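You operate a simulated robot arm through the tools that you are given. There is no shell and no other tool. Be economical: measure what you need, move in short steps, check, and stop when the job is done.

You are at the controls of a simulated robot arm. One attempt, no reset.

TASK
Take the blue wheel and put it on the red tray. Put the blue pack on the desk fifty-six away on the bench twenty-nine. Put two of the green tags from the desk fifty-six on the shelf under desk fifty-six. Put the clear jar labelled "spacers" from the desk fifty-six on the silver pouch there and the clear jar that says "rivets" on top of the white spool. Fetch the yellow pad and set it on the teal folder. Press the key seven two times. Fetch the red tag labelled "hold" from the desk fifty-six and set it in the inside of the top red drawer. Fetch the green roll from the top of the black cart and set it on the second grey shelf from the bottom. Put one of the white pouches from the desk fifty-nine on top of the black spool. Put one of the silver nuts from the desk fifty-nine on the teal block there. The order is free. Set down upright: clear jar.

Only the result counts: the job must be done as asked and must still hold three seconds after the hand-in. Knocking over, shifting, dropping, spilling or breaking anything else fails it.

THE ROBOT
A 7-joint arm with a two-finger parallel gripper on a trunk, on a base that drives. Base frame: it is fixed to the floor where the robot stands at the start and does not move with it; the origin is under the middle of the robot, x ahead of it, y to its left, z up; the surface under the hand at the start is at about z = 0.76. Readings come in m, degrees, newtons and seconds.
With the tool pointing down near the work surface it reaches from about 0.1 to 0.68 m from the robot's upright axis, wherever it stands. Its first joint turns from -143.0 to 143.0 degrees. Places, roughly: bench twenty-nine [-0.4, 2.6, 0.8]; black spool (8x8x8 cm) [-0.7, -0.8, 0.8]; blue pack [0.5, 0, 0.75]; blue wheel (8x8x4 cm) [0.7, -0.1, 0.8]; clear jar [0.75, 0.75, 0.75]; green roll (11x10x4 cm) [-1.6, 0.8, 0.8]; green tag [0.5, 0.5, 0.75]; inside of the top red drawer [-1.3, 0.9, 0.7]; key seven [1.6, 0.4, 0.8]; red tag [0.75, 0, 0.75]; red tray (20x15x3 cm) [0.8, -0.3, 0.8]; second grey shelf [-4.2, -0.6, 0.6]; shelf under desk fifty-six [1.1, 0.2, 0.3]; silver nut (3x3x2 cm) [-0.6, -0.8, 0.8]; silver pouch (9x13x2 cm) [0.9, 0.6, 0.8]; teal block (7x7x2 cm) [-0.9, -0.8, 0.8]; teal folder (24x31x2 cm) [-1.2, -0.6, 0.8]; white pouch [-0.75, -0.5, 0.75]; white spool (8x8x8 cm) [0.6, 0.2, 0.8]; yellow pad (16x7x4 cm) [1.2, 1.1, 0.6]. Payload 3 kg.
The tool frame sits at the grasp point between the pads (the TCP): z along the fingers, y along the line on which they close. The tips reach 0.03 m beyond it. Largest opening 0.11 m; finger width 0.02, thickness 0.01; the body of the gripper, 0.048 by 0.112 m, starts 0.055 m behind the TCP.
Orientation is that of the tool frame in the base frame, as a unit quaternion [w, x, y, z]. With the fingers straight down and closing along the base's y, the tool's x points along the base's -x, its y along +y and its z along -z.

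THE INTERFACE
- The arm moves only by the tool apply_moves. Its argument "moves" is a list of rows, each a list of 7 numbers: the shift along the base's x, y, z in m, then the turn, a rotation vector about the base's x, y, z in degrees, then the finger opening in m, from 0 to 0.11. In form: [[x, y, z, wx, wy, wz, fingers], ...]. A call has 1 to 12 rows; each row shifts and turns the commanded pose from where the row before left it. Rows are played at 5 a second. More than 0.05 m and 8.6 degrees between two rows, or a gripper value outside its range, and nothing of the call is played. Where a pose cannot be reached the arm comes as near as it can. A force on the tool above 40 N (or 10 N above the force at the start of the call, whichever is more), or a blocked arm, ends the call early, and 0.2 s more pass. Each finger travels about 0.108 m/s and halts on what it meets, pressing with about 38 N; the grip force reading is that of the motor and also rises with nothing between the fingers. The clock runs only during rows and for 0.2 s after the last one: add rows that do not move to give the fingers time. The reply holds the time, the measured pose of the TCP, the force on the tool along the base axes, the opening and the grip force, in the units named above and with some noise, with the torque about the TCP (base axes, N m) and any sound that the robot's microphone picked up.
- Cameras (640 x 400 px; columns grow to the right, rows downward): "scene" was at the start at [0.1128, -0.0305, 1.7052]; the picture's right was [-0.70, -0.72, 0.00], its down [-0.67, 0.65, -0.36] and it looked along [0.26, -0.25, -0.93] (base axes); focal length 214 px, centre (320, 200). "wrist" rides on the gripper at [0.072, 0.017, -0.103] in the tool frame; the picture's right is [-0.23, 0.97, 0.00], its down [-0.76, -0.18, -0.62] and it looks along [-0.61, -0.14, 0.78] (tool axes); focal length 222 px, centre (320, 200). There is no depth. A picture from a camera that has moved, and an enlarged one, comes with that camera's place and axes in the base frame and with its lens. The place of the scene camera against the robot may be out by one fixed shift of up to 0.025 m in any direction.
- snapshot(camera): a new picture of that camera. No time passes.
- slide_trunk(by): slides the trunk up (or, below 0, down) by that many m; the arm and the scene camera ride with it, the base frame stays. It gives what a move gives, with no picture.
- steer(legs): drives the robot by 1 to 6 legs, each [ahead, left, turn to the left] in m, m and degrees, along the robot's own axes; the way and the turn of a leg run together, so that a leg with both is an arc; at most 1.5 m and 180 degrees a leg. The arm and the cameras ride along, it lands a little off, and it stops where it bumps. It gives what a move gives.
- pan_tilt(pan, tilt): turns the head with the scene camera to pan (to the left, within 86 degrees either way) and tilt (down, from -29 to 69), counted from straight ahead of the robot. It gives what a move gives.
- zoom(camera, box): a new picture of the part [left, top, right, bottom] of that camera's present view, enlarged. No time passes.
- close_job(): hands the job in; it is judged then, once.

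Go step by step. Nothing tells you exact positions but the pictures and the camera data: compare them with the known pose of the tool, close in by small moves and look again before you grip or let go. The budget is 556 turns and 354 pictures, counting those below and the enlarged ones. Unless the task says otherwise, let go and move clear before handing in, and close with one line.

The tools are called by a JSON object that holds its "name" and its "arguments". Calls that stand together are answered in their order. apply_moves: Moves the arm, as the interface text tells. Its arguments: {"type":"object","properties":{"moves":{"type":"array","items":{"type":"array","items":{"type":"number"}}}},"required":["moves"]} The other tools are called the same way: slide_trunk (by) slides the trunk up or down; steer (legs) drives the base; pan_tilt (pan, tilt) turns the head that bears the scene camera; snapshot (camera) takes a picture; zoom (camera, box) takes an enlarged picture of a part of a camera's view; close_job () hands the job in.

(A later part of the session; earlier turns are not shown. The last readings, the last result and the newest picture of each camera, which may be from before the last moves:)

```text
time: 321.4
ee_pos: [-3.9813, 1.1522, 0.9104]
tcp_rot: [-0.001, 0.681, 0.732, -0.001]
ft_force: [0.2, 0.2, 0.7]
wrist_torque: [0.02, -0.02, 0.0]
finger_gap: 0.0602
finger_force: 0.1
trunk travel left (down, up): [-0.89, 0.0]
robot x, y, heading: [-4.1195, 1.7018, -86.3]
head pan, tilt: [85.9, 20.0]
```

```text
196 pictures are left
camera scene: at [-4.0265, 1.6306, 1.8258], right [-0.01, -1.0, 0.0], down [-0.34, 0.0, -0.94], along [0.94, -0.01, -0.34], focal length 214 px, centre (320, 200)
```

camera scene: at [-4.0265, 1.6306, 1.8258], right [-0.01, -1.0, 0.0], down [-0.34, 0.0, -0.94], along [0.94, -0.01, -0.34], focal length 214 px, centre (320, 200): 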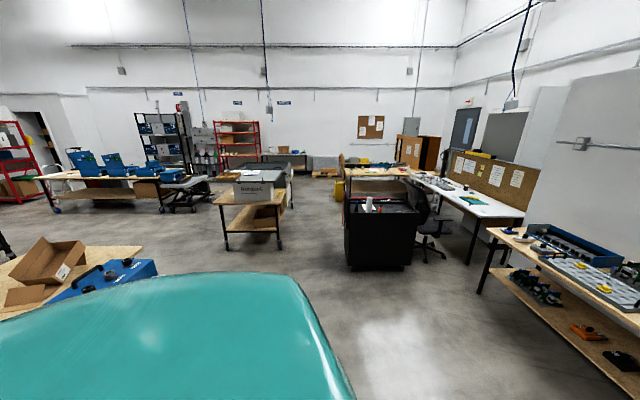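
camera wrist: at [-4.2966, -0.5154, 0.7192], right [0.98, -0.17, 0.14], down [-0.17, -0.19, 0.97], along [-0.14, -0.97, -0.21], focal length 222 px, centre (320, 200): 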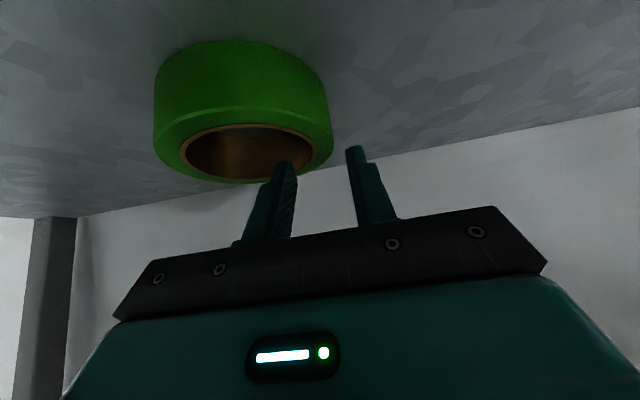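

{"name": "steer", "arguments": {"legs": [[0.45, 0, -3.8], [0, 1.4, 0], [0, 0.25, 0]]}}

```text
time: 332.2
ee_pos: [-2.3325, 0.6976, 0.9111]
tcp_rot: [-0.001, 0.703, 0.711, 0.0]
ft_force: [0.5, -0.6, 0.5]
wrist_torque: [0.03, -0.03, 0.0]
finger_gap: 0.06
finger_force: 0.0
trunk travel left (down, up): [-0.89, 0.0]
robot x, y, heading: [-2.4379, 1.2538, -89.9]
head pan, tilt: [85.9, 20.0]
```

{"name": "steer", "arguments": {"legs": [[-0.46, 0, 0], [0, 0, 90], [1.4, 0, 0], [0.9, 0, 0]]}}

{"name": "pan_tilt", "arguments": {"pan": 0, "tilt": 40}}

{"name": "snapshot", "arguments": {"camera": "scene"}}

```text
time: 349.7
ee_pos: [0.4097, 1.8429, 0.9106]
tcp_rot: [-0.001, -0.008, 1.0, -0.001]
ft_force: [-0.1, 0.5, -0.2]
wrist_torque: [0.0, -0.04, -0.02]
finger_gap: 0.0601
finger_force: 0.0
trunk travel left (down, up): [-0.89, 0.0]
robot x, y, heading: [-0.1478, 1.7382, 0.5]
head pan, tilt: [85.9, 20.0]
```

```text
time: 351.3
ee_pos: [0.4086, 1.8402, 0.9101]
tcp_rot: [0.0, -0.009, 1.0, -0.001]
ft_force: [0.9, 0.9, 0.0]
wrist_torque: [0.03, 0.02, -0.04]
finger_gap: 0.06
finger_force: 0.0
trunk travel left (down, up): [-0.89, 0.0]
robot x, y, heading: [-0.1436, 1.7403, 0.2]
head pan, tilt: [0.0, 40.0]
```

```text
195 pictures are left
camera scene: at [0.0112, 1.7476, 1.7945], right [0.01, -1.0, 0.0], down [-0.64, -0.01, -0.77], along [0.77, 0.01, -0.64], focal length 214 px, centre (320, 200)
```

scene: 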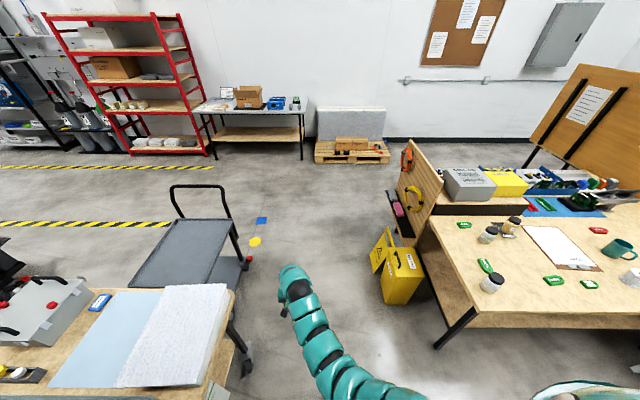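

{"name": "steer", "arguments": {"legs": [[0, -1.1, 0], [0.15, 0, 0]]}}

{"name": "snapshot", "arguments": {"camera": "wrist"}}

{"name": "snapshot", "arguments": {"camera": "scene"}}

```text
time: 357.9
ee_pos: [0.561, 0.7282, 0.9093]
tcp_rot: [-0.001, 0.001, 1.0, -0.001]
ft_force: [0.8, 0.0, 0.5]
wrist_torque: [-0.02, 0.02, 0.03]
finger_gap: 0.0596
finger_force: 0.0
trunk travel left (down, up): [-0.89, 0.0]
robot x, y, heading: [0.0045, 0.6303, -0.9]
head pan, tilt: [0.0, 40.0]
```

```text
194 pictures are left
camera wrist: at [0.4887, 0.7446, 1.015], right [0.23, 0.97, 0.0], down [0.76, -0.18, 0.62], along [0.61, -0.14, -0.78], focal length 222 px, centre (320, 200)
```

wrist: 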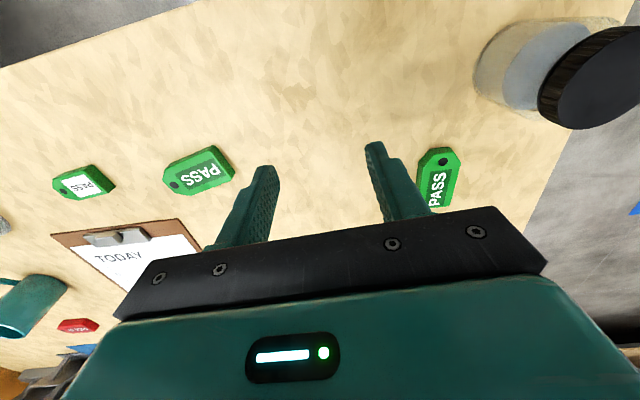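

```text
193 pictures are left
camera scene: at [0.1621, 0.6402, 1.7942], right [-0.01, -1.0, 0.0], down [-0.64, 0.01, -0.77], along [0.77, -0.01, -0.64], focal length 214 px, centre (320, 200)
```

scene: 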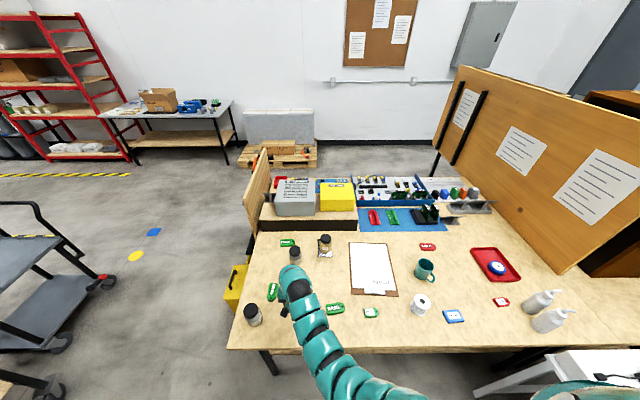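

{"name": "apply_moves", "arguments": {"moves": [[0, 0.045, 0, 0, 0, 0, 0.11], [0, 0.045, 0, 0, 0, 0, 0.11], [0, 0.045, 0, 0, 0, 0, 0.11], [0, 0.045, 0, 0, 0, 0, 0.11], [0, 0, 0, 0, 0, 0, 0.11]]}}

{"name": "snapshot", "arguments": {"camera": "wrist"}}

```text
time: 359.1
ee_pos: [0.5498, 0.8963, 0.9178]
tcp_rot: [0.0, 0.001, 1.0, 0.0]
ft_force: [0.4, -0.4, -0.4]
wrist_torque: [-0.02, 0.02, 0.05]
finger_gap: 0.1101
finger_force: 0.1
out of reach, approached as far as the arm can: row 4
trunk travel left (down, up): [-0.89, 0.0]
robot x, y, heading: [0.0013, 0.6326, -0.6]
head pan, tilt: [0.0, 40.0]
```

```text
192 pictures are left
camera wrist: at [0.4766, 0.9131, 1.0237], right [0.23, 0.97, 0.0], down [0.76, -0.18, 0.62], along [0.61, -0.14, -0.78], focal length 222 px, centre (320, 200)
```

wrist: 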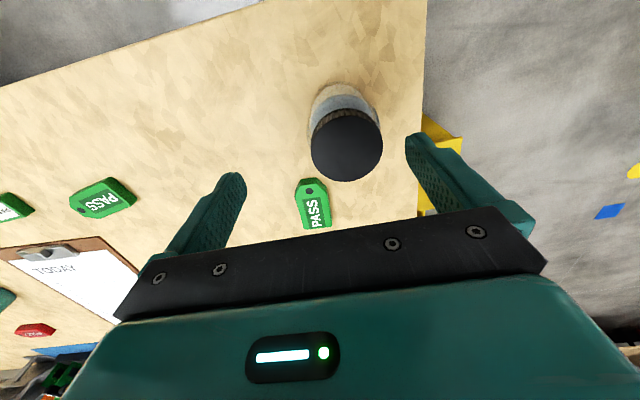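

{"name": "steer", "arguments": {"legs": [[0.01, 0.02, 0]]}}

{"name": "snapshot", "arguments": {"camera": "wrist"}}

```text
time: 359.9
ee_pos: [0.5594, 0.9162, 0.9182]
tcp_rot: [0.0, 0.001, 1.0, 0.0]
ft_force: [1.1, 0.9, -0.1]
wrist_torque: [-0.02, 0.02, 0.03]
finger_gap: 0.11
finger_force: 0.0
trunk travel left (down, up): [-0.89, 0.0]
robot x, y, heading: [0.0137, 0.6502, -0.6]
head pan, tilt: [0.0, 40.0]
```

```text
191 pictures are left
camera wrist: at [0.4871, 0.9332, 1.0235], right [0.23, 0.97, 0.0], down [0.76, -0.18, 0.62], along [0.61, -0.14, -0.78], focal length 222 px, centre (320, 200)
```

wrist: 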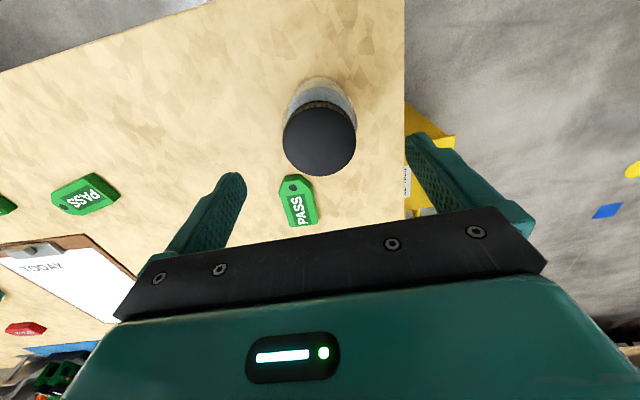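

{"name": "slide_trunk", "arguments": {"by": -0.06}}

{"name": "snapshot", "arguments": {"camera": "wrist"}}

{"name": "slide_trunk", "arguments": {"by": -0.043}}

{"name": "snapshot", "arguments": {"camera": "wrist"}}

```text
time: 360.9
ee_pos: [0.5592, 0.9158, 0.8588]
tcp_rot: [0.0, 0.001, 1.0, 0.0]
ft_force: [0.0, -0.3, -0.1]
wrist_torque: [0.02, -0.03, 0.01]
finger_gap: 0.11
finger_force: 0.0
trunk travel left (down, up): [-0.83, 0.06]
robot x, y, heading: [0.0126, 0.6515, -0.8]
head pan, tilt: [0.0, 40.0]
```

```text
190 pictures are left
camera wrist: at [0.4869, 0.9329, 0.9638], right [0.23, 0.97, 0.0], down [0.76, -0.18, 0.62], along [0.61, -0.14, -0.78], focal length 222 px, centre (320, 200)
```

wrist: 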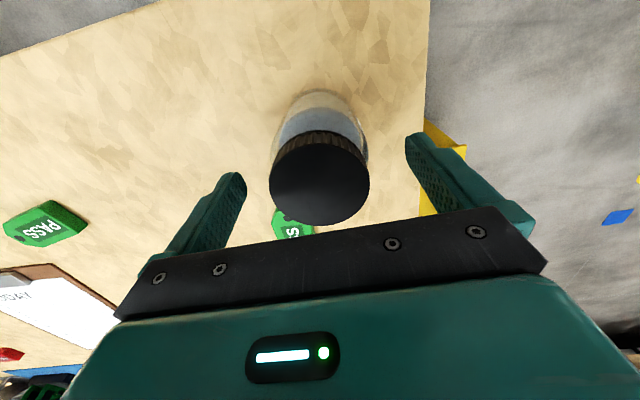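

```text
time: 361.8
ee_pos: [0.5587, 0.9165, 0.8152]
tcp_rot: [0.0, 0.001, 1.0, -0.002]
ft_force: [0.1, 0.1, 0.2]
wrist_torque: [-0.03, -0.03, 0.01]
finger_gap: 0.1098
finger_force: 0.1
trunk travel left (down, up): [-0.787, 0.103]
robot x, y, heading: [0.0142, 0.6537, -0.7]
head pan, tilt: [0.0, 40.0]
```

```text
189 pictures are left
camera wrist: at [0.4867, 0.9327, 0.9208], right [0.23, 0.97, 0.0], down [0.76, -0.18, 0.62], along [0.61, -0.14, -0.78], focal length 222 px, centre (320, 200)
```

wrist: 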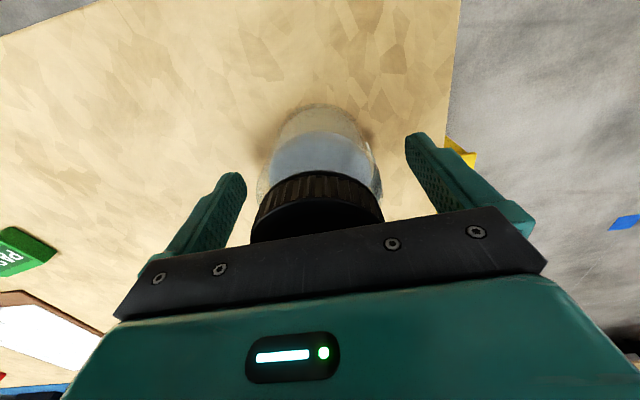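

{"name": "apply_moves", "arguments": {"moves": [[0, 0, 0, 0, 0, 0, 0.05], [0, 0, 0, 0, 0, 0, 0.0], [0, 0, 0, 0, 0, 0, 0.0], [0, 0, 0, 0, 0, 0, 0.0], [0, 0, 0, 0, 0, 0, 0.0]]}}

{"name": "slide_trunk", "arguments": {"by": 0.02}}

{"name": "slide_trunk", "arguments": {"by": 0.083}}

{"name": "snapshot", "arguments": {"camera": "wrist"}}

```text
time: 363.0
ee_pos: [0.5594, 0.9146, 0.8163]
tcp_rot: [0.0, 0.0, 1.0, -0.001]
ft_force: [1.0, 0.2, 0.8]
wrist_torque: [0.07, 0.01, 0.0]
finger_gap: 0.0673
finger_force: 38.0
trunk travel left (down, up): [-0.787, 0.103]
robot x, y, heading: [0.0102, 0.6512, -0.7]
head pan, tilt: [0.0, 40.0]
```

```text
time: 363.6
ee_pos: [0.559, 0.9164, 0.8362]
tcp_rot: [-0.001, 0.001, 1.0, -0.002]
ft_force: [-1.1, -0.7, -4.3]
wrist_torque: [0.03, -0.03, -0.01]
finger_gap: 0.0671
finger_force: 38.1
trunk travel left (down, up): [-0.807, 0.083]
robot x, y, heading: [0.0144, 0.6555, -0.5]
head pan, tilt: [0.0, 40.0]
```

```text
time: 364.8
ee_pos: [0.5601, 0.9161, 0.9185]
tcp_rot: [-0.001, 0.001, 1.0, -0.001]
ft_force: [0.2, -0.3, -3.4]
wrist_torque: [0.01, -0.03, -0.02]
finger_gap: 0.0673
finger_force: 37.8
trunk travel left (down, up): [-0.89, 0.0]
robot x, y, heading: [0.0093, 0.6519, -0.6]
head pan, tilt: [0.0, 40.0]
```

```text
188 pictures are left
camera wrist: at [0.4871, 0.9327, 1.0234], right [0.23, 0.97, 0.0], down [0.76, -0.18, 0.62], along [0.61, -0.14, -0.78], focal length 222 px, centre (320, 200)
```

wrist: 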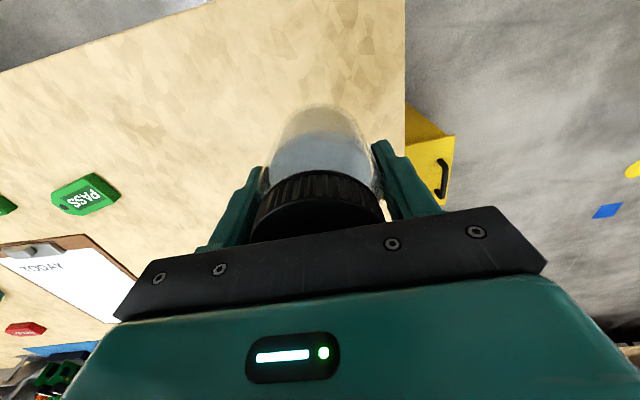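

{"name": "steer", "arguments": {"legs": [[0.03, -0.62, 0.6]]}}

{"name": "snapshot", "arguments": {"camera": "wrist"}}

{"name": "snapshot", "arguments": {"camera": "scene"}}

```text
time: 368.3
ee_pos: [0.5816, 0.2934, 0.9185]
tcp_rot: [0.0, -0.001, 1.0, -0.001]
ft_force: [0.1, 0.8, -4.7]
wrist_torque: [-0.04, 0.0, -0.01]
finger_gap: 0.067
finger_force: 38.3
trunk travel left (down, up): [-0.89, 0.0]
robot x, y, heading: [0.0345, 0.0267, -0.6]
head pan, tilt: [0.0, 40.0]
```

```text
187 pictures are left
camera wrist: at [0.5096, 0.3103, 1.0236], right [0.23, 0.97, 0.0], down [0.76, -0.18, 0.62], along [0.61, -0.14, -0.78], focal length 222 px, centre (320, 200)
```

wrist: 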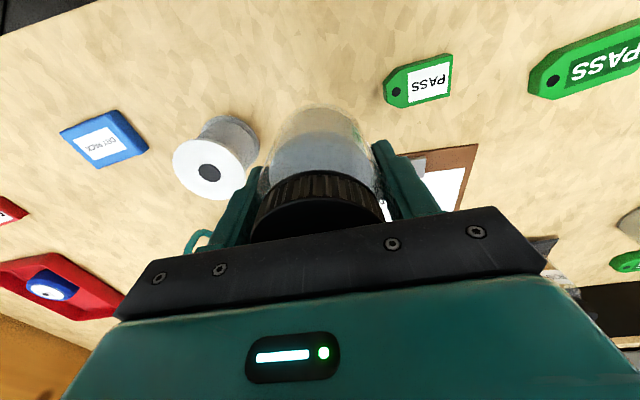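

```text
186 pictures are left
camera scene: at [0.1943, 0.036, 1.7944], right [-0.01, -1.0, 0.0], down [-0.64, 0.01, -0.77], along [0.77, -0.01, -0.64], focal length 214 px, centre (320, 200)
```

scene: 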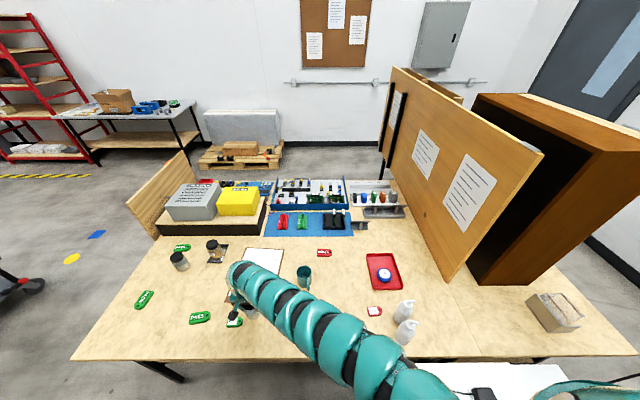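

{"name": "steer", "arguments": {"legs": [[0.016, -0.11, 0.6]]}}

{"name": "snapshot", "arguments": {"camera": "wrist"}}

{"name": "zoom", "arguments": {"camera": "scene", "box": [200, 230, 360, 340]}}

```text
time: 369.6
ee_pos: [0.5914, 0.1968, 0.9172]
tcp_rot: [-0.001, -0.002, 1.0, -0.001]
ft_force: [-0.3, 1.1, -4.2]
wrist_torque: [0.0, -0.02, 0.03]
finger_gap: 0.0672
finger_force: 37.0
trunk travel left (down, up): [-0.89, 0.0]
robot x, y, heading: [0.0469, -0.0725, 0.1]
head pan, tilt: [0.0, 40.0]
stopped in leg 1: the robot was blocked; the commanded pose is now the measured one
```

```text
185 pictures are left
camera wrist: at [0.5184, 0.2134, 1.0229], right [0.22, 0.97, 0.0], down [0.76, -0.17, 0.62], along [0.61, -0.14, -0.78], focal length 222 px, centre (320, 200)
```

wrist: 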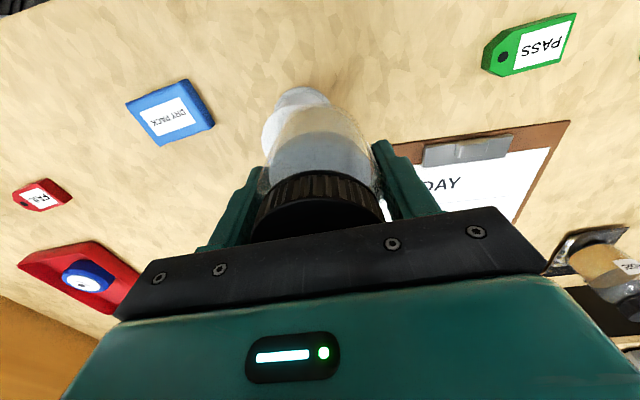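

```text
3.64 times, centred on (280, 285) of scene
camera zoom: at [0.2036, -0.0609, 1.7945], right [0.0, -1.0, 0.0], down [-0.64, 0.0, -0.77], along [0.77, 0.0, -0.64], focal length 780 px, centre (466, -109)
```

zoom: 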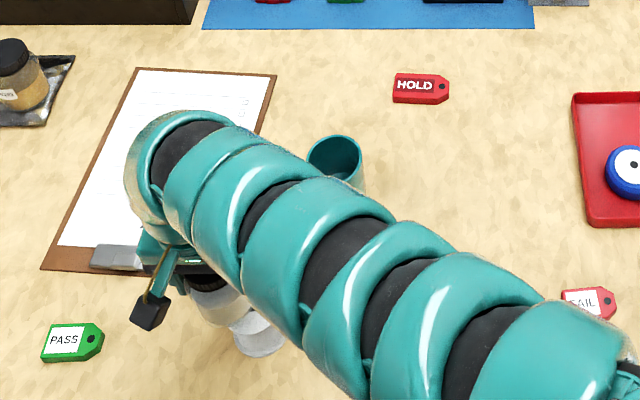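

Blocked on the right by the small white table; I step back left a bit and finish with the arm.

{"name": "steer", "arguments": {"legs": [[0, 0.03, 0]]}}

{"name": "apply_moves", "arguments": {"moves": [[0.004, -0.02, 0, 0, 0, 0, 0], [0.004, -0.02, 0, 0, 0, 0, 0], [0, 0, 0, 0, 0, 0, 0]]}}

{"name": "snapshot", "arguments": {"camera": "wrist"}}

```text
time: 370.5
ee_pos: [0.5914, 0.2273, 0.9169]
tcp_rot: [-0.001, -0.002, 1.0, -0.002]
ft_force: [0.0, 1.5, -5.0]
wrist_torque: [0.0, 0.0, -0.02]
finger_gap: 0.0674
finger_force: 37.9
trunk travel left (down, up): [-0.89, 0.0]
robot x, y, heading: [0.0443, -0.0415, -0.2]
head pan, tilt: [0.0, 40.0]
```

```text
time: 371.3
ee_pos: [0.6013, 0.1849, 0.9189]
tcp_rot: [0.0, -0.001, 1.0, 0.0]
ft_force: [0.8, 0.6, -4.2]
wrist_torque: [0.0, -0.01, 0.0]
finger_gap: 0.0672
finger_force: 38.0
trunk travel left (down, up): [-0.89, 0.0]
robot x, y, heading: [0.0466, -0.0383, -0.1]
head pan, tilt: [0.0, 40.0]
```

```text
183 pictures are left
camera wrist: at [0.5283, 0.2012, 1.0236], right [0.22, 0.97, 0.0], down [0.76, -0.17, 0.62], along [0.61, -0.14, -0.78], focal length 222 px, centre (320, 200)
```

wrist: 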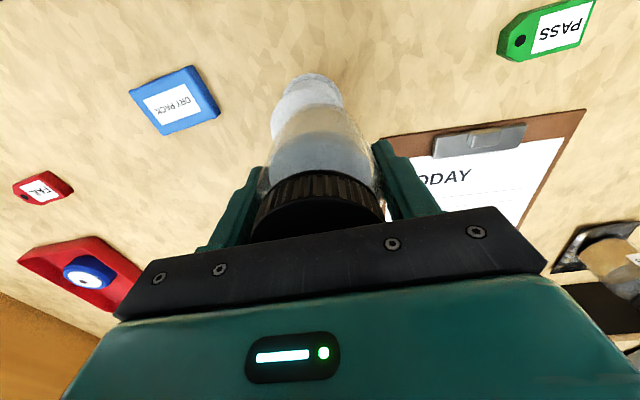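

{"name": "zoom", "arguments": {"camera": "wrist", "box": [240, 50, 400, 150]}}

```text
4.00 times, centred on (320, 100) of wrist
camera zoom: at [0.5283, 0.2012, 1.0236], right [0.22, 0.97, 0.0], down [0.76, -0.17, 0.62], along [0.61, -0.14, -0.78], focal length 888 px, centre (320, 600)
```

zoom: 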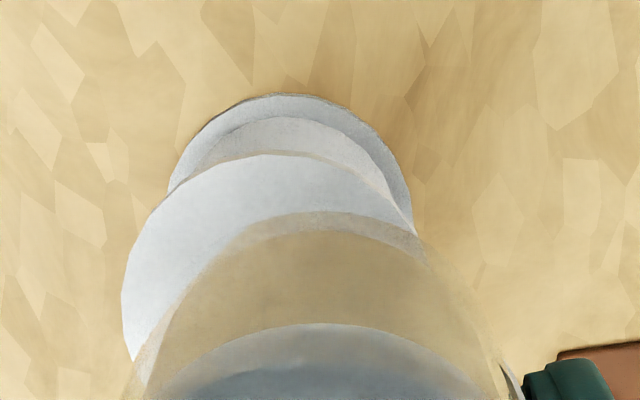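

{"name": "apply_moves", "arguments": {"moves": [[-0.003, -0.0095, 0, 0, 0, 0, 0], [0, 0, 0, 0, 0, 0, 0]]}}

{"name": "slide_trunk", "arguments": {"by": -0.015}}

{"name": "zoom", "arguments": {"camera": "wrist", "box": [220, 50, 420, 175]}}

```text
time: 371.9
ee_pos: [0.5963, 0.1783, 0.9172]
tcp_rot: [0.0, -0.002, 1.0, -0.002]
ft_force: [0.7, -0.6, -5.1]
wrist_torque: [-0.01, 0.01, -0.02]
finger_gap: 0.0672
finger_force: 37.9
trunk travel left (down, up): [-0.89, 0.0]
robot x, y, heading: [0.0458, -0.0418, -0.4]
head pan, tilt: [0.0, 40.0]
```

```text
time: 372.5
ee_pos: [0.5972, 0.1771, 0.9037]
tcp_rot: [0.0, -0.002, 1.0, -0.001]
ft_force: [0.2, -0.3, -4.1]
wrist_torque: [0.0, 0.03, 0.03]
finger_gap: 0.067
finger_force: 38.3
trunk travel left (down, up): [-0.875, 0.015]
robot x, y, heading: [0.0485, -0.0414, -0.3]
head pan, tilt: [0.0, 40.0]
```

```text
3.20 times, centred on (320, 112) of wrist
camera zoom: at [0.5244, 0.1935, 1.008], right [0.22, 0.97, 0.0], down [0.76, -0.17, 0.62], along [0.61, -0.14, -0.78], focal length 711 px, centre (320, 480)
```

zoom: 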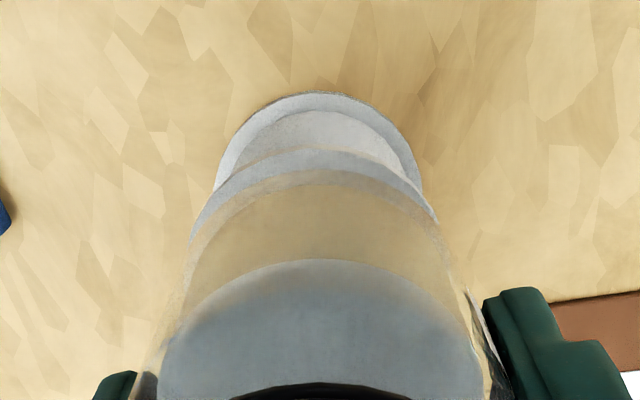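

{"name": "slide_trunk", "arguments": {"by": -0.008}}

{"name": "slide_trunk", "arguments": {"by": -0.004}}

```text
time: 373.1
ee_pos: [0.5981, 0.177, 0.8948]
tcp_rot: [0.0, -0.001, 1.0, -0.001]
ft_force: [0.3, 0.1, -4.6]
wrist_torque: [0.01, 0.01, 0.01]
finger_gap: 0.0672
finger_force: 37.9
trunk travel left (down, up): [-0.867, 0.023]
robot x, y, heading: [0.0496, -0.0423, -0.0]
head pan, tilt: [0.0, 40.0]
```

```text
time: 373.6
ee_pos: [0.5969, 0.1764, 0.8903]
tcp_rot: [0.0, -0.002, 1.0, 0.0]
ft_force: [1.3, 1.6, -4.2]
wrist_torque: [0.0, -0.03, 0.02]
finger_gap: 0.0672
finger_force: 38.0
trunk travel left (down, up): [-0.863, 0.027]
robot x, y, heading: [0.0466, -0.0403, -0.4]
head pan, tilt: [0.0, 40.0]
```

{"name": "slide_trunk", "arguments": {"by": -0.004}}

{"name": "snapshot", "arguments": {"camera": "wrist"}}

```text
time: 374.1
ee_pos: [0.5969, 0.178, 0.8865]
tcp_rot: [0.0, -0.002, 1.0, 0.0]
ft_force: [-0.2, -0.1, -3.9]
wrist_torque: [-0.02, 0.01, 0.0]
finger_gap: 0.0672
finger_force: 37.9
trunk travel left (down, up): [-0.859, 0.031]
robot x, y, heading: [0.0478, -0.0364, -0.1]
head pan, tilt: [0.0, 40.0]
```

```text
180 pictures are left
camera wrist: at [0.5246, 0.1936, 0.9919], right [0.22, 0.97, 0.0], down [0.76, -0.17, 0.62], along [0.61, -0.14, -0.78], focal length 222 px, centre (320, 200)
```

wrist: 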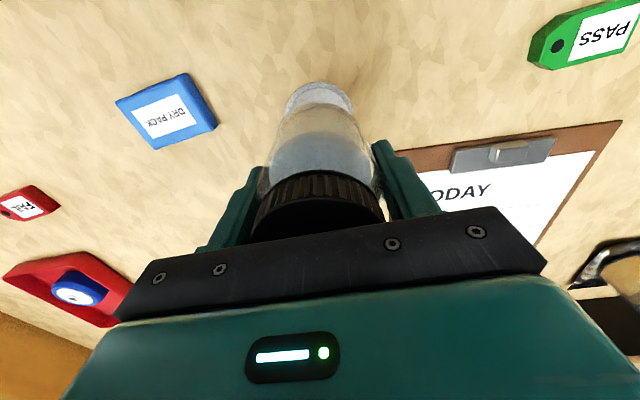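

{"name": "slide_trunk", "arguments": {"by": -0.004}}

{"name": "slide_trunk", "arguments": {"by": -0.003}}

```text
time: 374.7
ee_pos: [0.5972, 0.1758, 0.8852]
tcp_rot: [0.001, -0.001, 1.0, 0.0]
ft_force: [-0.7, -1.2, 24.4]
wrist_torque: [-0.11, 0.45, 0.02]
finger_gap: 0.0673
finger_force: 38.1
trunk travel left (down, up): [-0.855, 0.035]
robot x, y, heading: [0.0455, -0.0389, 0.1]
head pan, tilt: [0.0, 40.0]
```

```text
time: 375.2
ee_pos: [0.5962, 0.1768, 0.8822]
tcp_rot: [0.002, -0.002, 1.0, -0.001]
ft_force: [3.6, 0.5, 26.7]
wrist_torque: [0.05, -0.26, 0.0]
finger_gap: 0.0672
finger_force: 38.1
trunk travel left (down, up): [-0.852, 0.038]
robot x, y, heading: [0.0431, -0.0398, -0.3]
head pan, tilt: [0.0, 40.0]
```

{"name": "slide_trunk", "arguments": {"by": 0.004}}

{"name": "apply_moves", "arguments": {"moves": [[0, 0, 0, 0, 0, 0, 0.07], [0, 0, 0, 0, 0, 0, 0.075], [0, 0, 0, 0, 0, 0, 0.085], [0, 0, 0, 0, 0, 0, 0.095], [0, 0, 0, 0, 0, 0, 0.095]]}}

{"name": "snapshot", "arguments": {"camera": "wrist"}}

```text
time: 375.7
ee_pos: [0.597, 0.1763, 0.8816]
tcp_rot: [-0.003, -0.001, 1.0, -0.003]
ft_force: [-1.0, 0.3, -2.3]
wrist_torque: [0.01, -0.06, 0.01]
finger_gap: 0.0675
finger_force: 38.8
trunk travel left (down, up): [-0.856, 0.034]
robot x, y, heading: [0.0497, -0.0405, -0.1]
head pan, tilt: [0.0, 40.0]
```

```text
time: 376.9
ee_pos: [0.597, 0.1775, 0.8839]
tcp_rot: [0.0, -0.002, 1.0, -0.001]
ft_force: [0.1, -0.8, -0.5]
wrist_torque: [-0.02, 0.0, -0.01]
finger_gap: 0.0949
finger_force: 0.0
trunk travel left (down, up): [-0.856, 0.034]
robot x, y, heading: [0.0481, -0.0418, 0.0]
head pan, tilt: [0.0, 40.0]
```

```text
179 pictures are left
camera wrist: at [0.5243, 0.1935, 0.989], right [0.22, 0.97, 0.0], down [0.76, -0.17, 0.62], along [0.61, -0.14, -0.78], focal length 222 px, centre (320, 200)
```

wrist: 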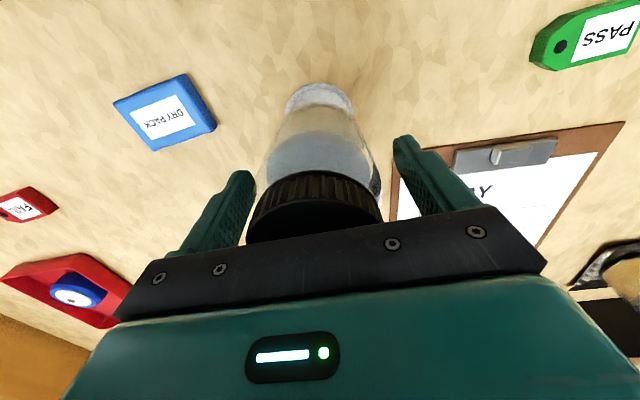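

{"name": "slide_trunk", "arguments": {"by": 0.034}}

{"name": "apply_moves", "arguments": {"moves": [[0, 0, 0.02, 0, 0, 0, 0.095], [0, 0, 0.02, 0, 0, 0, 0.095], [0, 0, 0.015, 0, 0, 0, 0.095]]}}

{"name": "snapshot", "arguments": {"camera": "wrist"}}

```text
time: 377.7
ee_pos: [0.5966, 0.1761, 0.9166]
tcp_rot: [0.0, -0.002, 1.0, -0.002]
ft_force: [0.0, -0.5, -0.3]
wrist_torque: [-0.03, 0.01, 0.0]
finger_gap: 0.0949
finger_force: 0.0
trunk travel left (down, up): [-0.89, 0.0]
robot x, y, heading: [0.0467, -0.0363, -0.2]
head pan, tilt: [0.0, 40.0]
```

```text
time: 378.5
ee_pos: [0.5947, 0.1776, 0.9729]
tcp_rot: [-0.001, -0.001, 1.0, -0.001]
ft_force: [0.1, -0.4, 0.7]
wrist_torque: [-0.01, -0.01, 0.01]
finger_gap: 0.0952
finger_force: 0.1
trunk travel left (down, up): [-0.89, 0.0]
robot x, y, heading: [0.0457, -0.0396, -0.2]
head pan, tilt: [0.0, 40.0]
```

```text
178 pictures are left
camera wrist: at [0.5226, 0.193, 1.078], right [0.22, 0.97, 0.0], down [0.76, -0.17, 0.62], along [0.61, -0.14, -0.78], focal length 222 px, centre (320, 200)
```

wrist: 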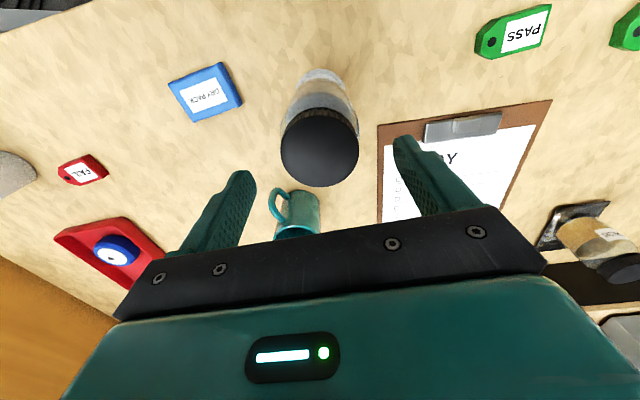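

Rivets jar stands on the spool. Next the HOLD tag; I drive closer to the desk.

{"name": "steer", "arguments": {"legs": [[0.1, 0.04, 0], [0.12, 0, 0]]}}

{"name": "apply_moves", "arguments": {"moves": [[0, -0.045, 0, 0, 0, 0, 0.08], [0.01, -0.045, 0, 0, 0, 0, 0.08], [0.01, -0.045, 0, 0, 0, 0, 0.08], [0.01, -0.045, 0, 0, 0, 0, 0.08]]}}

{"name": "snapshot", "arguments": {"camera": "wrist"}}

{"name": "snapshot", "arguments": {"camera": "scene"}}

```text
time: 380.5
ee_pos: [0.8192, 0.2155, 0.9727]
tcp_rot: [-0.001, -0.001, 1.0, -0.001]
ft_force: [0.2, 0.1, 0.4]
wrist_torque: [-0.01, 0.04, -0.04]
finger_gap: 0.0951
finger_force: 0.1
trunk travel left (down, up): [-0.89, 0.0]
robot x, y, heading: [0.2686, 0.0018, -0.3]
head pan, tilt: [0.0, 40.0]
```

```text
time: 381.5
ee_pos: [0.8491, 0.0345, 0.9717]
tcp_rot: [0.0, -0.003, 1.0, -0.001]
ft_force: [0.4, -0.8, -0.4]
wrist_torque: [-0.03, 0.01, -0.01]
finger_gap: 0.08
finger_force: 0.0
trunk travel left (down, up): [-0.89, 0.0]
robot x, y, heading: [0.2721, -0.0004, -0.1]
head pan, tilt: [0.0, 40.0]
```

```text
177 pictures are left
camera wrist: at [0.776, 0.0515, 1.0767], right [0.22, 0.97, 0.0], down [0.76, -0.17, 0.62], along [0.61, -0.14, -0.78], focal length 222 px, centre (320, 200)
```

wrist: 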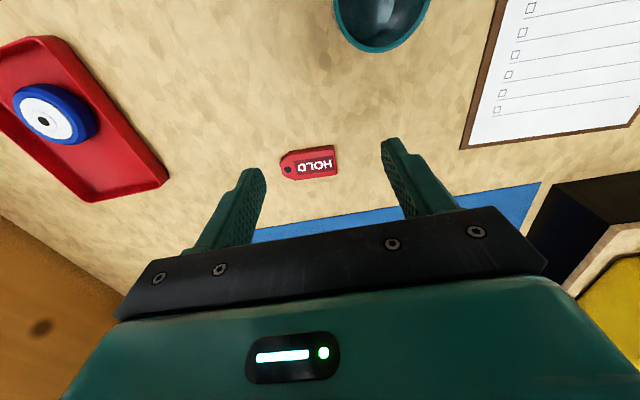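

```text
176 pictures are left
camera scene: at [0.4278, 0.0056, 1.7944], right [0.0, -1.0, 0.0], down [-0.64, 0.0, -0.77], along [0.77, 0.0, -0.64], focal length 214 px, centre (320, 200)
```

scene: 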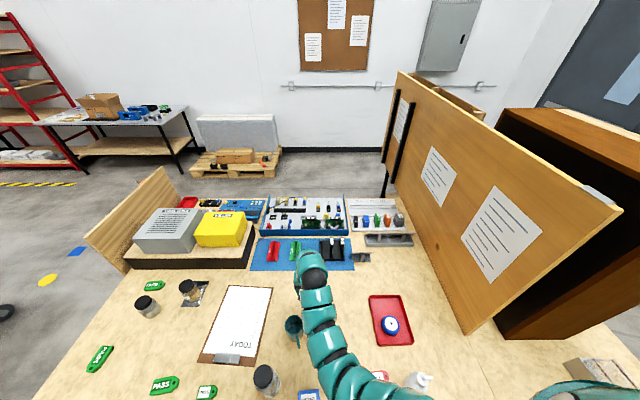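

{"name": "apply_moves", "arguments": {"moves": [[0.035, -0.012, 0, 0, 0, 0, 0.11], [0.035, -0.015, 0, 0, 0, 0, 0.11], [0.025, -0.013, 0, 0, 0, 0, 0.11], [0, 0, 0, 0, 0, 0, 0.11]]}}

{"name": "snapshot", "arguments": {"camera": "wrist"}}

```text
time: 382.5
ee_pos: [0.9435, -0.0024, 0.976]
tcp_rot: [0.0, -0.002, 1.0, 0.0]
ft_force: [0.0, 1.0, -0.7]
wrist_torque: [0.0, -0.01, 0.03]
finger_gap: 0.1098
finger_force: 0.1
trunk travel left (down, up): [-0.89, 0.0]
robot x, y, heading: [0.2709, 0.0025, -0.2]
head pan, tilt: [0.0, 40.0]
```

```text
175 pictures are left
camera wrist: at [0.8701, 0.013, 1.0807], right [0.22, 0.97, 0.0], down [0.76, -0.17, 0.62], along [0.61, -0.14, -0.78], focal length 222 px, centre (320, 200)
```

wrist: 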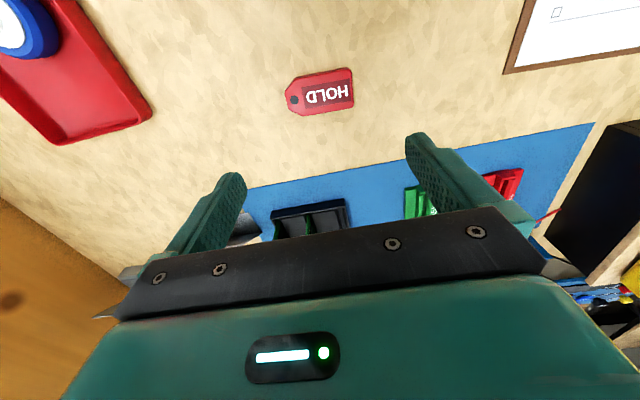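

{"name": "apply_moves", "arguments": {"moves": [[-0.005, -0.003, 0, 0, 0, 0, 0.11], [0, 0, 0, 0, 0, 0, 0.11]]}}

{"name": "slide_trunk", "arguments": {"by": -0.15}}

{"name": "snapshot", "arguments": {"camera": "wrist"}}

```text
time: 383.1
ee_pos: [0.9385, -0.0071, 0.9746]
tcp_rot: [0.0, -0.002, 1.0, -0.001]
ft_force: [0.3, 0.2, -0.8]
wrist_torque: [0.02, -0.02, 0.02]
finger_gap: 0.11
finger_force: 0.0
trunk travel left (down, up): [-0.89, 0.0]
robot x, y, heading: [0.2706, -0.0042, -0.4]
head pan, tilt: [0.0, 40.0]
```

```text
time: 384.9
ee_pos: [0.9376, -0.0064, 0.8253]
tcp_rot: [0.001, -0.002, 1.0, 0.0]
ft_force: [0.6, 0.0, -0.3]
wrist_torque: [-0.04, 0.0, -0.01]
finger_gap: 0.11
finger_force: 0.1
trunk travel left (down, up): [-0.74, 0.15]
robot x, y, heading: [0.27, -0.0006, -0.2]
head pan, tilt: [0.0, 40.0]
```

```text
174 pictures are left
camera wrist: at [0.8655, 0.0099, 0.9299], right [0.22, 0.97, 0.0], down [0.76, -0.17, 0.62], along [0.61, -0.14, -0.78], focal length 222 px, centre (320, 200)
```

wrist: 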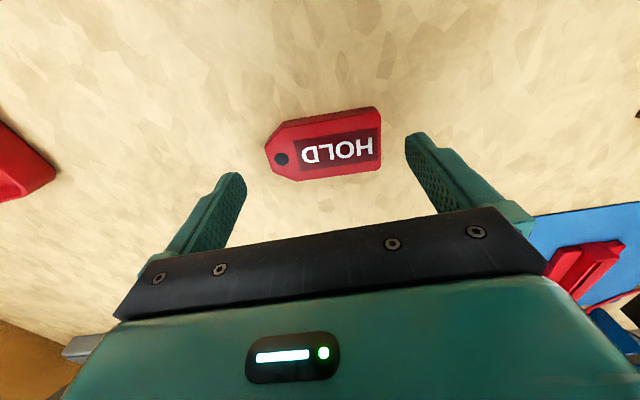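

{"name": "slide_trunk", "arguments": {"by": -0.032}}

{"name": "apply_moves", "arguments": {"moves": [[0, 0, 0, 0, 0, 0, 0.09], [0, 0, 0, 0, 0, 0, 0.06], [0, 0, 0, 0, 0, 0, 0.03], [0, 0, 0, 0, 0, 0, 0.0], [0, 0, 0, 0, 0, 0, 0.0]]}}

{"name": "snapshot", "arguments": {"camera": "wrist"}}

```text
time: 385.6
ee_pos: [0.9384, -0.0065, 0.7931]
tcp_rot: [0.0, -0.002, 1.0, 0.0]
ft_force: [-0.5, 0.8, 0.4]
wrist_torque: [-0.02, -0.03, 0.0]
finger_gap: 0.11
finger_force: 0.0
trunk travel left (down, up): [-0.708, 0.182]
robot x, y, heading: [0.2738, -0.0049, -0.3]
head pan, tilt: [0.0, 40.0]
```

```text
time: 386.8
ee_pos: [0.9369, -0.0066, 0.7928]
tcp_rot: [0.0, -0.002, 1.0, -0.002]
ft_force: [-0.2, -0.2, 0.4]
wrist_torque: [0.01, -0.01, -0.01]
finger_gap: 0.0857
finger_force: 38.1
trunk travel left (down, up): [-0.708, 0.182]
robot x, y, heading: [0.2704, 0.0016, -0.3]
head pan, tilt: [0.0, 40.0]
```

```text
173 pictures are left
camera wrist: at [0.8655, 0.0099, 0.8978], right [0.22, 0.97, 0.0], down [0.76, -0.17, 0.62], along [0.61, -0.14, -0.78], focal length 222 px, centre (320, 200)
```

wrist: 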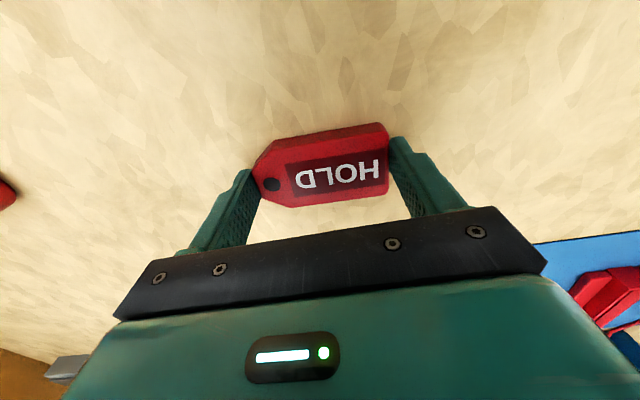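

{"name": "slide_trunk", "arguments": {"by": 0.03}}

{"name": "slide_trunk", "arguments": {"by": 0.15}}

{"name": "snapshot", "arguments": {"camera": "wrist"}}

```text
time: 387.6
ee_pos: [0.9381, -0.0076, 0.8222]
tcp_rot: [0.0, 0.0, 1.0, 0.0]
ft_force: [-0.5, 0.3, 0.0]
wrist_torque: [-0.02, -0.01, -0.03]
finger_gap: 0.0857
finger_force: 37.3
trunk travel left (down, up): [-0.738, 0.152]
robot x, y, heading: [0.2689, -0.0049, -0.2]
head pan, tilt: [0.0, 40.0]
```

```text
time: 389.3
ee_pos: [0.9382, -0.0065, 0.9732]
tcp_rot: [0.0, -0.001, 1.0, -0.001]
ft_force: [0.3, 0.2, -0.4]
wrist_torque: [-0.06, 0.03, -0.02]
finger_gap: 0.0855
finger_force: 38.3
trunk travel left (down, up): [-0.888, 0.002]
robot x, y, heading: [0.2702, -0.0022, -0.2]
head pan, tilt: [0.0, 40.0]
```

```text
172 pictures are left
camera wrist: at [0.8657, 0.0099, 1.0776], right [0.22, 0.97, 0.0], down [0.76, -0.17, 0.62], along [0.61, -0.14, -0.78], focal length 222 px, centre (320, 200)
```

wrist: 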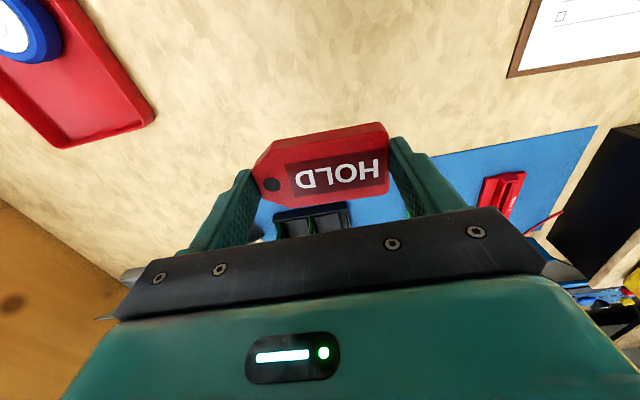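

{"name": "steer", "arguments": {"legs": [[-0.52, 0, 0], [0, 0.85, 0], [0, 0, 180]]}}

{"name": "pan_tilt", "arguments": {"pan": 0, "tilt": 45}}

{"name": "snapshot", "arguments": {"camera": "scene"}}

{"name": "snapshot", "arguments": {"camera": "wrist"}}

```text
time: 404.0
ee_pos: [-0.9215, 0.8229, 0.9726]
tcp_rot: [-0.001, 1.0, 0.028, -0.001]
ft_force: [0.2, -0.2, -0.6]
wrist_torque: [-0.01, -0.01, -0.02]
finger_gap: 0.0847
finger_force: 38.0
trunk travel left (down, up): [-0.888, 0.002]
robot x, y, heading: [-0.2523, 0.8587, -177.0]
head pan, tilt: [0.0, 40.0]
```

```text
time: 404.6
ee_pos: [-0.9222, 0.8227, 0.9722]
tcp_rot: [0.0, 1.0, 0.029, 0.001]
ft_force: [-0.7, 0.1, -1.1]
wrist_torque: [0.0, 0.0, 0.02]
finger_gap: 0.0845
finger_force: 37.6
trunk travel left (down, up): [-0.888, 0.002]
robot x, y, heading: [-0.2524, 0.8529, -177.0]
head pan, tilt: [0.0, 45.0]
```

```text
171 pictures are left
camera scene: at [-0.4222, 0.8541, 1.7852], right [-0.05, 1.0, 0.0], down [0.71, 0.04, -0.71], along [-0.71, -0.04, -0.71], focal length 214 px, centre (320, 200)
```

scene: 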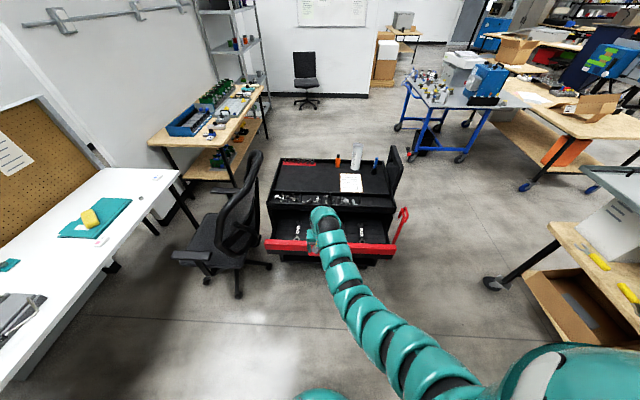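

```text
170 pictures are left
camera wrist: at [-0.8483, 0.8097, 1.0778], right [-0.17, -0.99, 0.0], down [-0.77, 0.13, 0.62], along [-0.61, 0.11, -0.78], focal length 222 px, centre (320, 200)
```

wrist: 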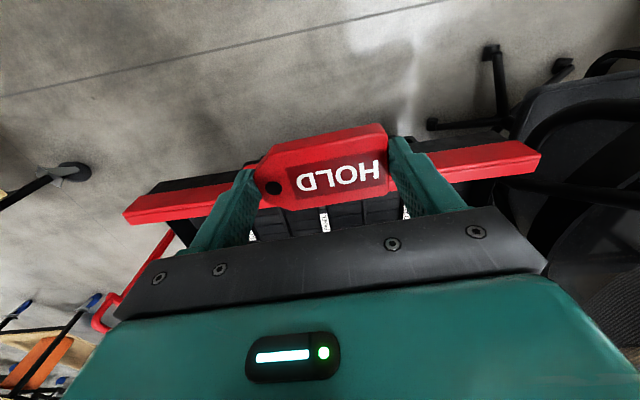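

{"name": "steer", "arguments": {"legs": [[0.36, 0, -3]]}}

{"name": "snapshot", "arguments": {"camera": "wrist"}}

{"name": "snapshot", "arguments": {"camera": "scene"}}

```text
time: 406.9
ee_pos: [-1.2844, 0.8453, 0.9723]
tcp_rot: [-0.001, 1.0, 0.005, 0.0]
ft_force: [0.6, 0.5, -1.3]
wrist_torque: [-0.01, -0.02, -0.03]
finger_gap: 0.0846
finger_force: 38.3
trunk travel left (down, up): [-0.888, 0.002]
robot x, y, heading: [-0.6124, 0.8483, -179.8]
head pan, tilt: [0.0, 45.0]
```

```text
169 pictures are left
camera wrist: at [-1.2117, 0.8281, 1.0773], right [-0.22, -0.98, 0.0], down [-0.76, 0.17, 0.62], along [-0.61, 0.14, -0.78], focal length 222 px, centre (320, 200)
```

wrist: 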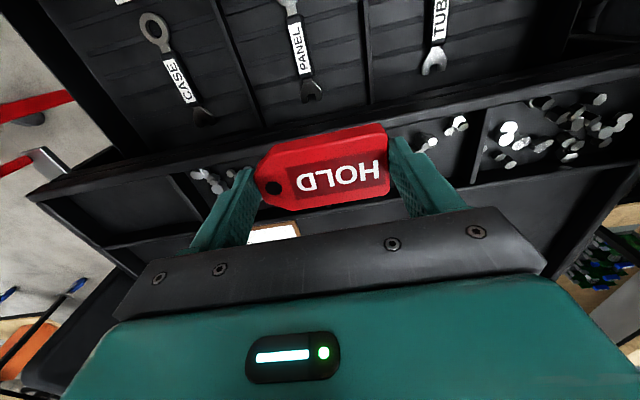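

```text
168 pictures are left
camera scene: at [-0.7849, 0.852, 1.7851], right [0.0, 1.0, 0.0], down [0.71, 0.0, -0.71], along [-0.71, 0.0, -0.71], focal length 214 px, centre (320, 200)
```

scene: 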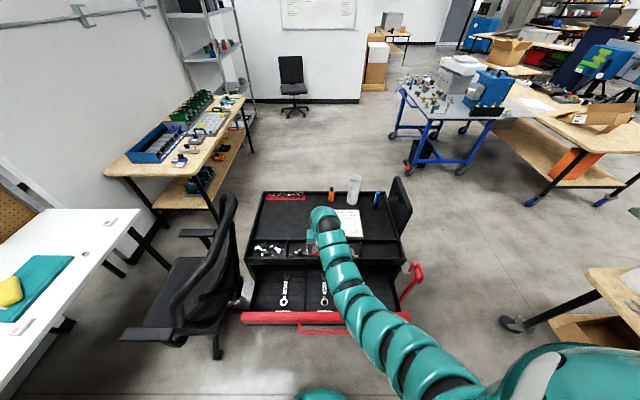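

{"name": "zoom", "arguments": {"camera": "scene", "box": [225, 235, 425, 345]}}

{"name": "zoom", "arguments": {"camera": "wrist", "box": [0, 0, 640, 200]}}

```text
3.20 times, centred on (325, 290) of scene
camera zoom: at [-0.7849, 0.852, 1.7851], right [0.0, 1.0, 0.0], down [0.71, 0.0, -0.71], along [-0.71, 0.0, -0.71], focal length 686 px, centre (304, -88)
```

zoom: 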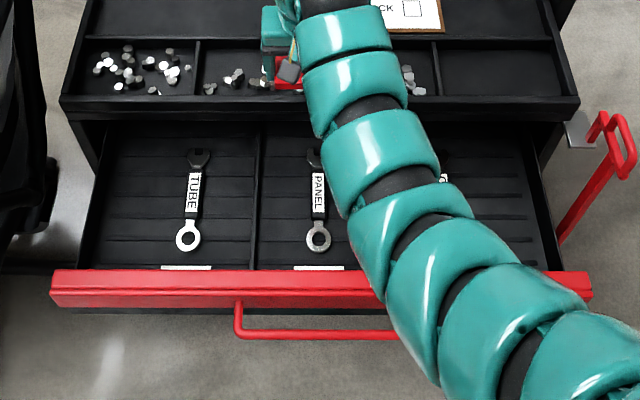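

```text
1.00 times, centred on (320, 100) of wrist (not enlarged: the box is as wide or as high as the picture)
camera zoom: at [-1.2117, 0.8281, 1.0773], right [-0.22, -0.98, 0.0], down [-0.76, 0.17, 0.62], along [-0.61, 0.14, -0.78], focal length 222 px, centre (320, 300)
```

zoom: 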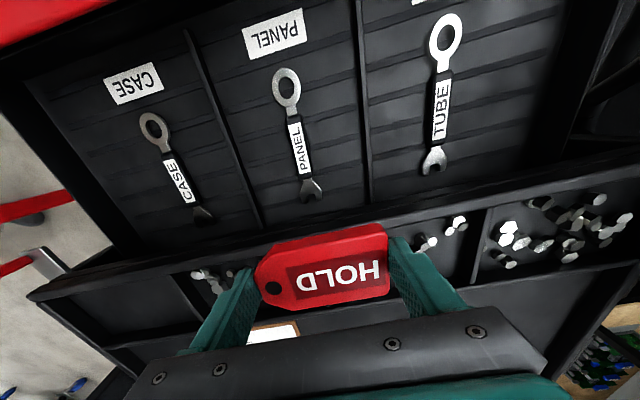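

The left compartment (TUBE) has a free half at y≈0.577. I shift the robot there.

{"name": "steer", "arguments": {"legs": [[-0.03, 0.267, 0]]}}

{"name": "zoom", "arguments": {"camera": "wrist", "box": [0, 0, 640, 200]}}

```text
time: 408.8
ee_pos: [-1.2523, 0.5785, 0.9732]
tcp_rot: [-0.001, 1.0, 0.006, 0.0]
ft_force: [0.1, -0.2, -0.9]
wrist_torque: [0.05, 0.02, -0.01]
finger_gap: 0.0848
finger_force: 37.8
trunk travel left (down, up): [-0.888, 0.002]
robot x, y, heading: [-0.5861, 0.5788, -179.9]
head pan, tilt: [0.0, 45.0]
```

```text
1.00 times, centred on (320, 100) of wrist (not enlarged: the box is as wide or as high as the picture)
camera zoom: at [-1.1793, 0.5621, 1.0778], right [-0.22, -0.98, 0.0], down [-0.76, 0.17, 0.62], along [-0.61, 0.14, -0.78], focal length 222 px, centre (320, 300)
```

zoom: 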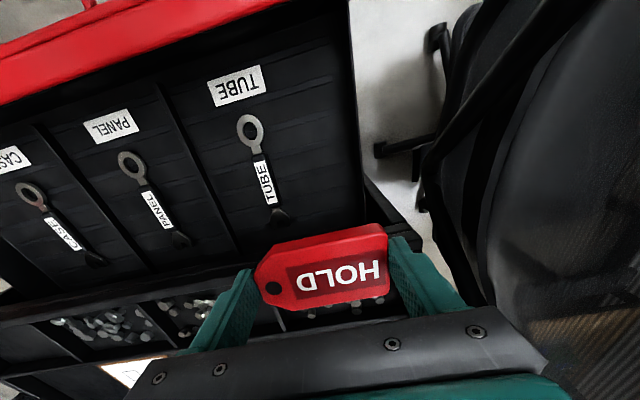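

{"name": "slide_trunk", "arguments": {"by": -0.17}}

{"name": "zoom", "arguments": {"camera": "wrist", "box": [0, 0, 640, 200]}}

{"name": "snapshot", "arguments": {"camera": "scene"}}

```text
time: 410.8
ee_pos: [-1.2521, 0.5799, 0.8024]
tcp_rot: [-0.002, 1.0, 0.007, 0.0]
ft_force: [0.4, -0.4, -0.4]
wrist_torque: [-0.01, -0.01, -0.03]
finger_gap: 0.0847
finger_force: 38.0
trunk travel left (down, up): [-0.718, 0.172]
robot x, y, heading: [-0.5845, 0.5784, -179.9]
head pan, tilt: [0.0, 45.0]
```

```text
1.00 times, centred on (320, 100) of wrist (not enlarged: the box is as wide or as high as the picture)
camera zoom: at [-1.1793, 0.5628, 0.9079], right [-0.22, -0.98, 0.0], down [-0.76, 0.17, 0.62], along [-0.61, 0.14, -0.78], focal length 222 px, centre (320, 300)
```

zoom: 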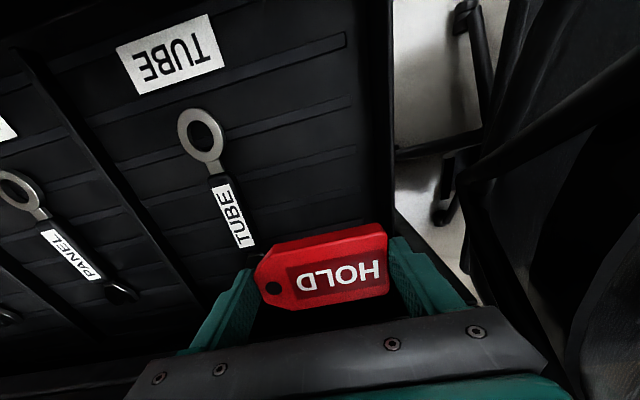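

```text
163 pictures are left
camera scene: at [-0.7519, 0.5876, 1.6152], right [-0.01, 1.0, 0.0], down [0.71, 0.0, -0.71], along [-0.71, 0.0, -0.71], focal length 214 px, centre (320, 200)
```

scene: 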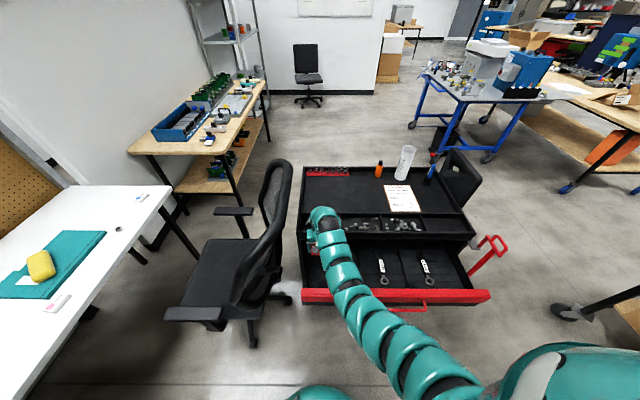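

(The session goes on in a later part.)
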